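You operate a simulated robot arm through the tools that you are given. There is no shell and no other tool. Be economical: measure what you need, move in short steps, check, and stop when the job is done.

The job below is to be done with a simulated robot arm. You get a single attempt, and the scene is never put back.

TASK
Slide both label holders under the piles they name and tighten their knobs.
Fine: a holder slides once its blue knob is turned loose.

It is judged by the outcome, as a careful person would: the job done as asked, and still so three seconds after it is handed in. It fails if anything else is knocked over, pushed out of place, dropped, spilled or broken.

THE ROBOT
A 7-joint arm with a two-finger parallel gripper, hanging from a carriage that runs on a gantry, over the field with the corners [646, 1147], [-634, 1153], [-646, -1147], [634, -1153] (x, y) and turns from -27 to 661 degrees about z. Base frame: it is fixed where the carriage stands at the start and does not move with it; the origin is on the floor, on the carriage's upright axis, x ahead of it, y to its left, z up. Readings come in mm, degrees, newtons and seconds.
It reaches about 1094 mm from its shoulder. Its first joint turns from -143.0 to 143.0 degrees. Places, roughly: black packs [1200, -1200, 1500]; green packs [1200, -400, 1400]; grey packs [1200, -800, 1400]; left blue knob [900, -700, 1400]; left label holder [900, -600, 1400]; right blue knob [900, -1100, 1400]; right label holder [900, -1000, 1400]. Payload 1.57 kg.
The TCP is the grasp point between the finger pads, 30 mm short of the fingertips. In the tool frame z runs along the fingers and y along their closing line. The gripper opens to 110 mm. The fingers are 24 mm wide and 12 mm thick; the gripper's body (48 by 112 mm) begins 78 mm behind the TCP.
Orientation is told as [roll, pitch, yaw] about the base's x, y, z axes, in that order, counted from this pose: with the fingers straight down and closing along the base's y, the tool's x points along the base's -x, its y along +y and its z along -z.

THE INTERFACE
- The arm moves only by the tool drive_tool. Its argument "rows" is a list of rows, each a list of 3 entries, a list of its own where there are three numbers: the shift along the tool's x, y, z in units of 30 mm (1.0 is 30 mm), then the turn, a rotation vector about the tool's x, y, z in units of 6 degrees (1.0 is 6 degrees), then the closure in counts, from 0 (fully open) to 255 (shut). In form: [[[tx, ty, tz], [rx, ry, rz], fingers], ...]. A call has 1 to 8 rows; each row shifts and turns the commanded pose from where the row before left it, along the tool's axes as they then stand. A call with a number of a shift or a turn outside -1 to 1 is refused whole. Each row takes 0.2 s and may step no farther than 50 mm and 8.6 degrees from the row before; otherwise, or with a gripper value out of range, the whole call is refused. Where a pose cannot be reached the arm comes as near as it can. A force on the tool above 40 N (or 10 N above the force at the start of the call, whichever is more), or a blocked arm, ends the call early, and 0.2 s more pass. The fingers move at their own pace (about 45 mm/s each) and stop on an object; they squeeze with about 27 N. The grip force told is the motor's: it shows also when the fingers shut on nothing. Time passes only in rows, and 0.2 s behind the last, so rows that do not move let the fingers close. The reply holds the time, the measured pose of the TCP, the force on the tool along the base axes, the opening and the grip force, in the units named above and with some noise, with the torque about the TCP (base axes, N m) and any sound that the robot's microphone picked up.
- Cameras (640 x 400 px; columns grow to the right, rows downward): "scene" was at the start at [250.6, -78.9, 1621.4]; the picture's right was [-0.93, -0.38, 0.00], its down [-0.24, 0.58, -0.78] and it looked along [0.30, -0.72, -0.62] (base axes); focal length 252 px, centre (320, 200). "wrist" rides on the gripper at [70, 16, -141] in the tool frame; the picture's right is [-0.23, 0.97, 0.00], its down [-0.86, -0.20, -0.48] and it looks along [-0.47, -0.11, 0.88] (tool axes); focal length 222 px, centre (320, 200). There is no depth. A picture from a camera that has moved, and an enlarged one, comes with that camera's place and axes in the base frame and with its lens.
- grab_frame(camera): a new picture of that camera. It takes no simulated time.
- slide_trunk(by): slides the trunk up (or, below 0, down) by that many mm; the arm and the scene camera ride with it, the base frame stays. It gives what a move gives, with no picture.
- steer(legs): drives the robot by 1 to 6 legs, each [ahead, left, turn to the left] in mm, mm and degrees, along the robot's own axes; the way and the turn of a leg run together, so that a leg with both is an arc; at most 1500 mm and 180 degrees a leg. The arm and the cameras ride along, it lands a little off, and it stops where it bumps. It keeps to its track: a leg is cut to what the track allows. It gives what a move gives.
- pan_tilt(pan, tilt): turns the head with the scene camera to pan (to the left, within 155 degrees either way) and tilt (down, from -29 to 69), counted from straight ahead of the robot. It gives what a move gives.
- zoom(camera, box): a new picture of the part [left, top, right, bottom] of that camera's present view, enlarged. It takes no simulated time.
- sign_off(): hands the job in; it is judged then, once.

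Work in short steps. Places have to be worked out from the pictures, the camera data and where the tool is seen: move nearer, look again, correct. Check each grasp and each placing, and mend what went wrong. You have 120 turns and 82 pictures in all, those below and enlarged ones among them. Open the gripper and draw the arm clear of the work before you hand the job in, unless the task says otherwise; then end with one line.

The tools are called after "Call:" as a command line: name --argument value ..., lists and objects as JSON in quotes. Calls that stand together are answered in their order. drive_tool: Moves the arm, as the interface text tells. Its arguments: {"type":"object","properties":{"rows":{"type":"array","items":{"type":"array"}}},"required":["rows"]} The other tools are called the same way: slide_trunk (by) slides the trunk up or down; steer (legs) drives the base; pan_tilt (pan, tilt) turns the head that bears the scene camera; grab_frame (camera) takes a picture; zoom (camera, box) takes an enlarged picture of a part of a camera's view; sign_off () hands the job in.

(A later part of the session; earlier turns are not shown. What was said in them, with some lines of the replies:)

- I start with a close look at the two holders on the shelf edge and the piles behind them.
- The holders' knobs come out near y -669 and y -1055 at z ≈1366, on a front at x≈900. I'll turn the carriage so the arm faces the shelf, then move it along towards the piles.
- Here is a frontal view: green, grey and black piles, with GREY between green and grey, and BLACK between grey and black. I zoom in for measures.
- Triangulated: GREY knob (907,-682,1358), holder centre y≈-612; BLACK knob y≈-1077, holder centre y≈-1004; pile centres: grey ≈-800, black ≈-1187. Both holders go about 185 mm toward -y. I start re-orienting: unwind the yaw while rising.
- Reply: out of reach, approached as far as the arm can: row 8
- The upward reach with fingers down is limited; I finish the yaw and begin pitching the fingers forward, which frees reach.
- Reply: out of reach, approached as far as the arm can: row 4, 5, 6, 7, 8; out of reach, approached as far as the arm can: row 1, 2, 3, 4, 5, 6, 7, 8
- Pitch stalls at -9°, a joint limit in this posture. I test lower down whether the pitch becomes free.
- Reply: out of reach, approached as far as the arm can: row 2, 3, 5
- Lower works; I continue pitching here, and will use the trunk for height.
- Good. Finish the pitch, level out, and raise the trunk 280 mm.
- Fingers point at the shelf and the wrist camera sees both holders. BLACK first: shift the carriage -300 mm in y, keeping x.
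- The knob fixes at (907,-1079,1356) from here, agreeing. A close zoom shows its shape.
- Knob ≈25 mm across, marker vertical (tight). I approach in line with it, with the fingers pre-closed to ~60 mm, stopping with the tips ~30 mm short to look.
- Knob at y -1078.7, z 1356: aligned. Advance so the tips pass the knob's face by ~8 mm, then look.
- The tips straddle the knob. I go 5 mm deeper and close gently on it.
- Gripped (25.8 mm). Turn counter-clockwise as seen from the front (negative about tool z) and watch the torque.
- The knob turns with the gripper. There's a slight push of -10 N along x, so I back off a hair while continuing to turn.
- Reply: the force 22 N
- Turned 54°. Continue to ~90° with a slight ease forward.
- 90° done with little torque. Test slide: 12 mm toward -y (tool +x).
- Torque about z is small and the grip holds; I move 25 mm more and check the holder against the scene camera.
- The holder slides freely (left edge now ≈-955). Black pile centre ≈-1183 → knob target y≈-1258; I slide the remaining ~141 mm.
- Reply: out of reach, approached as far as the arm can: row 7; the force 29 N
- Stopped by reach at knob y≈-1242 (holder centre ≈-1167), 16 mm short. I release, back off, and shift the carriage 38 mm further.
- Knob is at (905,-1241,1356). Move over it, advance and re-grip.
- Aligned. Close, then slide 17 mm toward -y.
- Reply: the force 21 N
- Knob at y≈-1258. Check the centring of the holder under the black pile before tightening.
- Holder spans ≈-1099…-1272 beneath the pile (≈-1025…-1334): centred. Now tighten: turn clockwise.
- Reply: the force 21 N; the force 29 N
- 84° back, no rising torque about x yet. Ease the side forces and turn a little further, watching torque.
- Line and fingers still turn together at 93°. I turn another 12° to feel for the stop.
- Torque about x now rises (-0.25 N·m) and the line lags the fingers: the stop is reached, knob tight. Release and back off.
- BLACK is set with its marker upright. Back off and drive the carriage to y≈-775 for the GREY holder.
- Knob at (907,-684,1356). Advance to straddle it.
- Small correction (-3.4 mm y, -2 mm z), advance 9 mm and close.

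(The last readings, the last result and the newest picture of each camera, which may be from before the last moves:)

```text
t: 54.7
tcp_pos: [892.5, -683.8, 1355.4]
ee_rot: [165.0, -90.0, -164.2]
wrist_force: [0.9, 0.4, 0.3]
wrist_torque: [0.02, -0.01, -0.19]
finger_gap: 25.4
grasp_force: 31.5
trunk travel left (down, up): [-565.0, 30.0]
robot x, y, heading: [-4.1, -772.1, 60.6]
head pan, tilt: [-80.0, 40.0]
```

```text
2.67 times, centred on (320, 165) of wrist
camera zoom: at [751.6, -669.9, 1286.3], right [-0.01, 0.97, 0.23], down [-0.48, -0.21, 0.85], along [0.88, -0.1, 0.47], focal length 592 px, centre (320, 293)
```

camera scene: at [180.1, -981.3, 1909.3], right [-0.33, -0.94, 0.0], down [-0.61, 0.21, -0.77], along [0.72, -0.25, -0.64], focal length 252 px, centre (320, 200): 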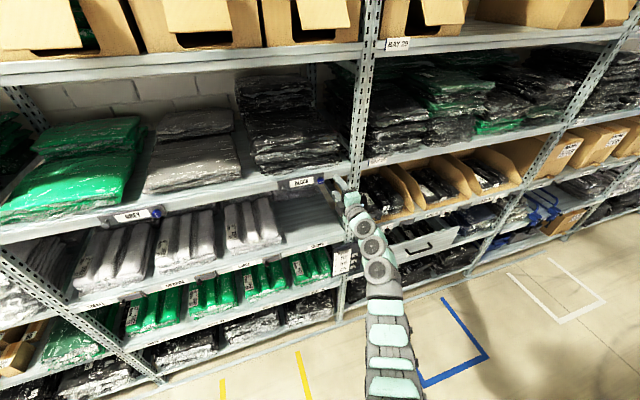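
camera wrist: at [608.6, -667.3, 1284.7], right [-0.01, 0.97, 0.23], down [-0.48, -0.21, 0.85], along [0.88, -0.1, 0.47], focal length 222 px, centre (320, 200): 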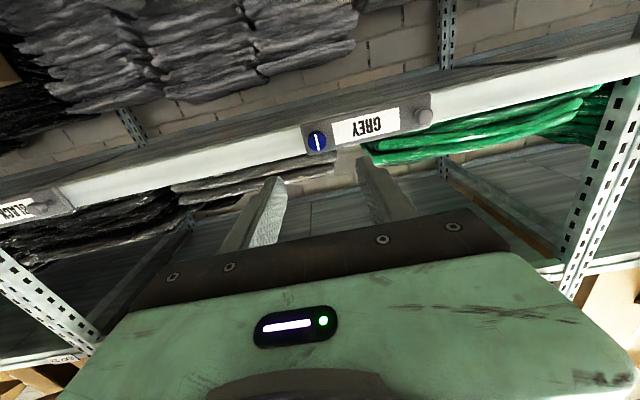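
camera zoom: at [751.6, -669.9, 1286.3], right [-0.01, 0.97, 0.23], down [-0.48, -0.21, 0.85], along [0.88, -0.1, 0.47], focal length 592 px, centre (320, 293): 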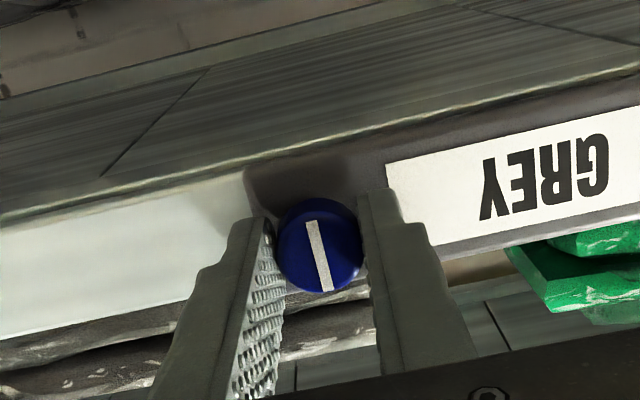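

Gripped well. Turn loose the same way, 90° counter-clockwise.

Call:
drive_tool --rows '[[[0, 0, 0], [0, 0, -1], 255], [[0, 0, 0], [0, 0, -1], 255], [[0, 0, 0], [0, 0, -1], 255], [[0, 0, 0], [0, 0, -1], 255], [[0, 0, 0], [0, 0, -1], 255], [[0, 0, 0], [0, 0, -1], 255], [[0, 0, 0], [0, 0, -1], 255], [[0, 0, 0], [0, 0, 0], 255]]'

Call:
drive_tool --rows '[[[0, 0, 0], [0, 0, -1], 255], [[0, 0, 0], [0, 0, -1], 255], [[0, 0, 0], [0, 0, -1], 255], [[0, 0, 0], [0, 0, -1], 255], [[0, 0, 0], [0, 0, -1], 255], [[0, 0, 0], [0, 0, -1], 255], [[0, 0, 0], [0, 0, -1], 255], [[0, 0, 0], [0, 0, -1], 255]]'

Call:
zoom --camera "wrist" --box '[200, 90, 440, 240]'

```text
t: 56.5
tcp_pos: [891.8, -686.4, 1357.3]
ee_rot: [-90.1, -47.9, 90.8]
wrist_force: [0.9, -0.1, -1.7]
wrist_torque: [0.0, -0.21, -0.09]
finger_gap: 25.4
grasp_force: 36.4
trunk travel left (down, up): [-565.0, 30.0]
robot x, y, heading: [-3.2, -771.1, 61.0]
head pan, tilt: [-80.0, 40.0]
```

```text
t: 58.3
tcp_pos: [891.6, -685.6, 1356.2]
ee_rot: [-90.0, 0.1, 90.9]
wrist_force: [14.3, 0.3, -7.5]
wrist_torque: [0.06, 0.12, -0.04]
finger_gap: 25.4
grasp_force: 37.0
trunk travel left (down, up): [-565.0, 30.0]
robot x, y, heading: [-4.2, -772.6, 60.8]
head pan, tilt: [-80.0, 40.0]
```

```text
2.67 times, centred on (320, 165) of wrist
camera zoom: at [752.6, -756.9, 1339.7], right [0.0, 0.23, -0.97], down [-0.49, 0.85, 0.2], along [0.87, 0.48, 0.11], focal length 592 px, centre (320, 293)
```

zoom: 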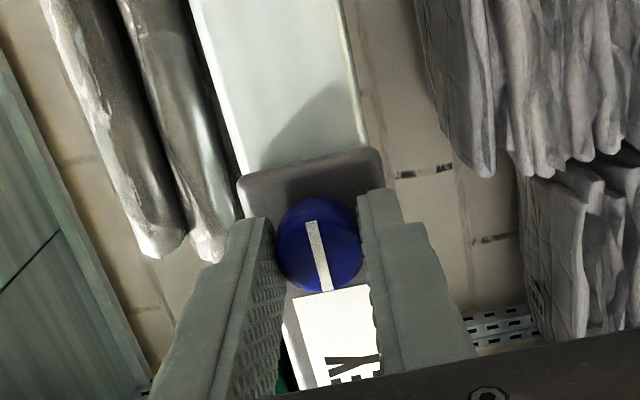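

Loose. Grey pile centre ≈-802 → knob target ≈-875; slide in two steps.

Call:
drive_tool --rows '[[[0.6, 0, 0.01], [0, 0, 0], 255], [[0.6, 0, 0], [0, 0, 0], 255], [[0.6, 0, 0], [0, 0, 0], 255], [[0.6, 0, 0], [0, 0, 0], 255], [[0.6, 0, 0], [0, 0, 0], 255], [[0.6, 0, 0], [0, 0, 0], 255], [[0.6, 0, 0], [0, 0, 0], 255], [[0, 0, 0], [0, 0, 0], 255]]'

Call:
drive_tool --rows '[[[0.6, 0, 0], [0, 0, 0], 255], [[0.6, 0, 0], [0, 0, 0], 255], [[0.6, 0, 0], [0, 0, 0], 255], [[0.3, 0, 0], [0, 0, 0], 255], [[0, 0, 0], [0, 0, 0], 255]]'

Call:
zoom --camera "scene" --box '[160, 110, 400, 260]'

```text
t: 60.1
tcp_pos: [894.9, -810.5, 1355.9]
ee_rot: [-90.1, 0.0, 90.8]
wrist_force: [-18.6, -0.6, 17.4]
wrist_torque: [-0.03, -0.31, 0.6]
finger_gap: 25.6
grasp_force: 37.1
trunk travel left (down, up): [-565.0, 30.0]
robot x, y, heading: [-3.2, -771.1, 60.8]
head pan, tilt: [-80.0, 40.0]
```

```text
t: 61.2
tcp_pos: [893.1, -876.5, 1356.2]
ee_rot: [-90.0, 0.0, 90.9]
wrist_force: [-11.1, -1.0, 5.8]
wrist_torque: [0.02, 0.06, 0.39]
finger_gap: 25.4
grasp_force: 36.8
trunk travel left (down, up): [-565.0, 30.0]
robot x, y, heading: [-2.1, -771.4, 60.7]
head pan, tilt: [-80.0, 40.0]
stopped in row 5: the force on the tool passed its limit at 41 N (the readings are from after the stop); the commanded pose is now the measured one
```

```text
2.67 times, centred on (280, 185) of scene
camera zoom: at [181.5, -608.1, 1908.8], right [-0.33, -0.94, 0.0], down [-0.61, 0.21, -0.77], along [0.72, -0.25, -0.64], focal length 672 px, centre (427, 240)
```

zoom: 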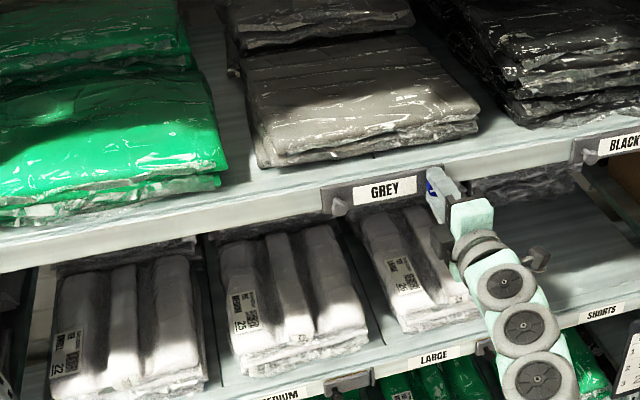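

Holder centre ≈-804, pile ≈-651…-969 (centre ≈-806): good. Tighten clockwise.

Call:
drive_tool --rows '[[[0, 0, -0.02], [0, 0, 1], 255], [[0, 0, 0], [0, 0, 1], 255], [[0, 0, 0], [0, 0, 1], 255], [[0, 0, 0], [0, 0, 1], 255], [[0, 0, 0], [0, 0, 1], 255], [[0, 0, 0], [0, 0, 1], 255], [[0, 0, 0], [0, 0, 1], 255], [[0, 0, 0], [0, 0, 0], 255]]'

Call:
drive_tool --rows '[[[0, 0, 0], [0, 0, 1], 255], [[0, 0, 0], [0, 0, 1], 255], [[0, 0, 0], [0, 0, 1], 255], [[0, 0, 0], [0, 0, 1], 255], [[0, 0, 0], [0, 0, 1], 255], [[0, 0, 0], [0, 0, 1], 255], [[0, 0, 0], [0, 0, 1], 255], [[0, 0, 0], [0, 0, 0], 255]]'

Call:
drive_tool --rows '[[[0, 0, 0], [0, 0, 0.5], 255], [[0, 0, 0], [0, 0, 0.5], 255], [[0, 0, 0], [0, 0, 0.5], 255], [[0, 0, 0], [0, 0, 0.5], 255], [[0, 0, 0], [0, 0, 0], 255]]'

Call:
zoom --camera "wrist" --box '[200, 90, 440, 240]'

```text
t: 63.0
tcp_pos: [894.6, -874.3, 1355.5]
ee_rot: [-90.0, -42.1, 90.8]
wrist_force: [-3.7, 1.3, 2.0]
wrist_torque: [0.02, -0.41, 0.22]
finger_gap: 25.4
grasp_force: 36.6
trunk travel left (down, up): [-565.0, 30.0]
robot x, y, heading: [-3.8, -775.1, 60.9]
head pan, tilt: [-80.0, 40.0]
```

```text
t: 64.8
tcp_pos: [894.0, -874.2, 1356.6]
ee_rot: [-90.3, -84.0, 91.1]
wrist_force: [5.8, -2.5, -4.4]
wrist_torque: [-0.01, 0.07, -0.42]
finger_gap: 25.4
grasp_force: 37.2
trunk travel left (down, up): [-565.0, 30.0]
robot x, y, heading: [-7.9, -773.2, 60.9]
head pan, tilt: [-80.0, 40.0]
```

```text
t: 66.0
tcp_pos: [894.7, -874.1, 1356.1]
ee_rot: [90.5, -83.9, -89.6]
wrist_force: [-12.8, 1.8, 5.3]
wrist_torque: [-0.12, 0.15, -0.31]
finger_gap: 25.5
grasp_force: 36.5
trunk travel left (down, up): [-565.0, 30.0]
robot x, y, heading: [-1.6, -770.7, 60.7]
head pan, tilt: [-80.0, 40.0]
```

```text
2.67 times, centred on (320, 165) of wrist
camera zoom: at [753.8, -853.5, 1288.4], right [-0.01, 0.94, 0.33], down [-0.48, -0.3, 0.83], along [0.88, -0.15, 0.45], focal length 592 px, centre (320, 293)
```

zoom: 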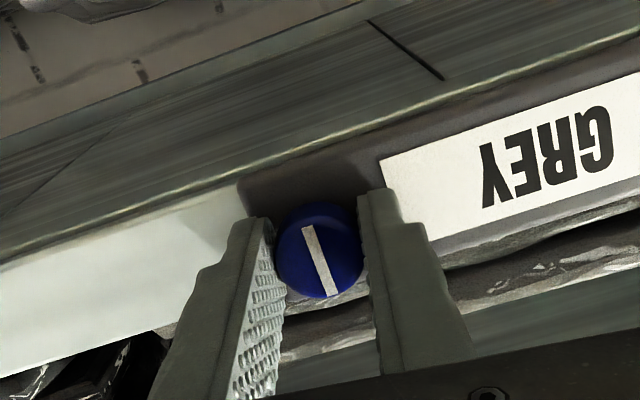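

Torque begins to rise and the line starts to lag. A final few degrees to seat it as for BLACK.

Call:
drive_tool --rows '[[[0, 0, 0], [0, 0, 0.5], 255], [[0, 0, 0], [0, 0, 0.5], 255], [[0, 0, 0], [0, 0, 0], 255]]'

Call:
drive_tool --rows '[[[0, 0, 0], [0, 0, 0], 116], [[0, 0, 0], [0, 0, 0], 116], [[0, 0, 0], [0, 0, 0], 116], [[0, 0, -0.8], [0, 0, -1], 116], [[0, 0, -1], [0, 0, -1], 116], [[0, 0, -1], [0, 0, 0], 116], [[0, 0, -1], [0, 0, 0], 116], [[0, 0, 0], [0, 0, 0], 0]]'

Call:
grab_frame --camera "wrist"

```text
t: 66.8
tcp_pos: [893.8, -874.0, 1355.5]
ee_rot: [90.2, -78.0, -89.4]
wrist_force: [-8.6, -1.2, 4.5]
wrist_torque: [-0.32, -0.23, -0.52]
finger_gap: 25.5
grasp_force: 37.2
trunk travel left (down, up): [-565.0, 30.0]
robot x, y, heading: [-4.5, -773.1, 61.2]
head pan, tilt: [-80.0, 40.0]
```

```text
t: 68.7
tcp_pos: [782.2, -876.0, 1355.5]
ee_rot: [-162.2, -89.9, 163.2]
wrist_force: [0.0, 0.1, 0.7]
wrist_torque: [-0.03, -0.01, -0.02]
finger_gap: 93.8
grasp_force: 0.1
trunk travel left (down, up): [-565.0, 30.0]
robot x, y, heading: [-3.0, -773.7, 60.6]
head pan, tilt: [-80.0, 40.0]
```

```text
47 pictures are left
camera wrist: at [640.9, -862.2, 1285.8], right [-0.01, 0.97, 0.23], down [-0.48, -0.21, 0.85], along [0.88, -0.1, 0.47], focal length 222 px, centre (320, 200)
```

wrist: 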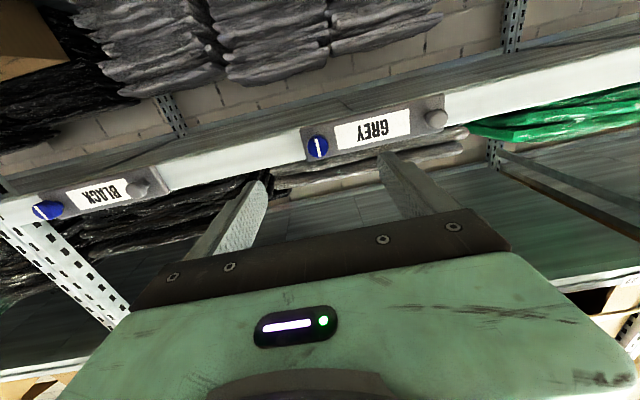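

Back the arm away and take a frontal view to check both holders and knob markers.

Call:
drive_tool --rows '[[[0, 0, -1], [0, 0, 0], 0], [[0, 0, -1], [0, 0, 0], 0], [[0, 0, -1], [0, 0, 0], 0], [[0, 0, 0], [0, 0, 0], 0]]'

Call:
pan_tilt --pan -80 --tilt 32

Call:
grab_frame --camera "scene"

Call:
zoom --camera "scene" --box '[260, 110, 452, 230]'

Call:
zoom --camera "wrist" --box '[80, 100, 400, 300]'

```text
t: 69.7
tcp_pos: [687.9, -877.8, 1356.1]
ee_rot: [158.3, -89.9, -157.5]
wrist_force: [0.1, -0.2, -0.3]
wrist_torque: [-0.01, 0.0, 0.0]
finger_gap: 109.9
grasp_force: 0.1
trunk travel left (down, up): [-565.0, 30.0]
robot x, y, heading: [-2.3, -775.6, 60.8]
head pan, tilt: [-80.0, 40.0]
```

```text
t: 70.3
tcp_pos: [690.2, -878.1, 1355.7]
ee_rot: [-175.4, -89.9, 176.3]
wrist_force: [0.5, -0.2, 0.6]
wrist_torque: [-0.04, 0.03, 0.02]
finger_gap: 110.1
grasp_force: 0.0
trunk travel left (down, up): [-565.0, 30.0]
robot x, y, heading: [-3.2, -769.3, 60.9]
head pan, tilt: [-80.0, 32.0]
```

```text
46 pictures are left
camera scene: at [186.1, -609.6, 1921.4], right [-0.33, -0.94, 0.0], down [-0.5, 0.17, -0.85], along [0.8, -0.28, -0.53], focal length 252 px, centre (320, 200)
```

scene: 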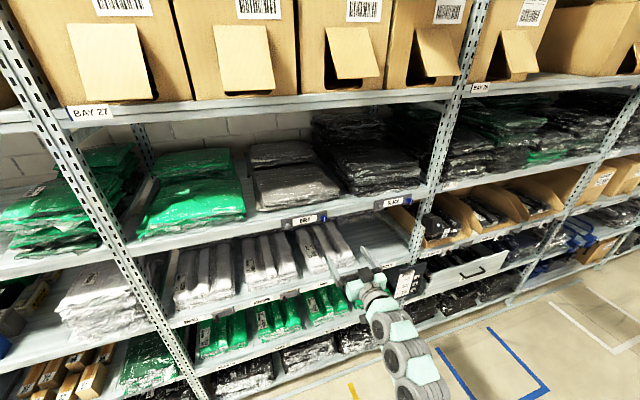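

```text
3.33 times, centred on (356, 170) of scene
camera zoom: at [186.1, -609.6, 1921.4], right [-0.33, -0.94, 0.0], down [-0.5, 0.17, -0.85], along [0.8, -0.28, -0.53], focal length 839 px, centre (200, 300)
```

zoom: 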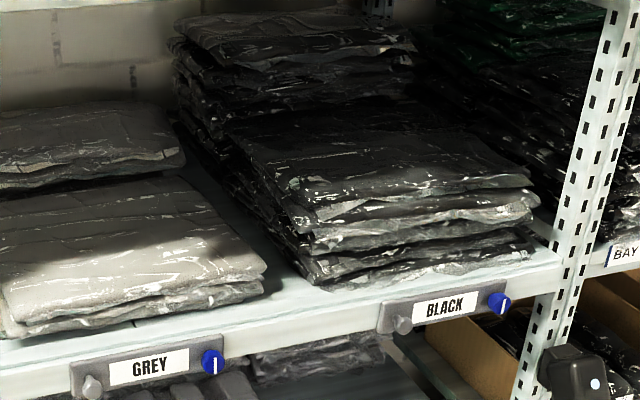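

```text
2.00 times, centred on (240, 200) of wrist
camera zoom: at [549.3, -864.1, 1285.8], right [-0.01, 0.97, 0.23], down [-0.48, -0.21, 0.85], along [0.88, -0.1, 0.47], focal length 444 px, centre (480, 200)
```

zoom: 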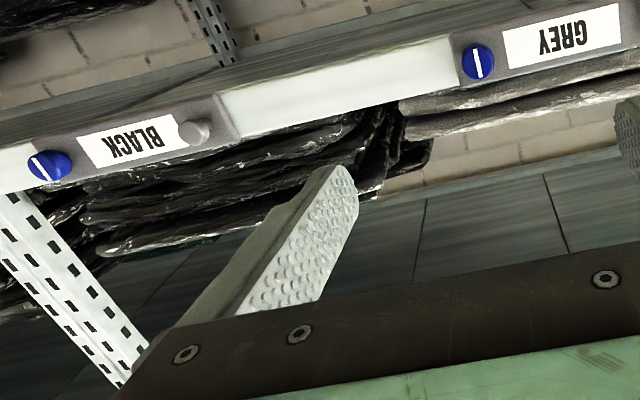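

Both holders sit centred under their piles with markers upright as at the start, the piles haven't moved, and the arm is clear with the gripper open. Handing in.

Call:
sign_off

```text
The job is handed in.
```

The GREY and BLACK label holders are now centred under their piles, to within about 10 mm by the camera, and both knobs are tightened.
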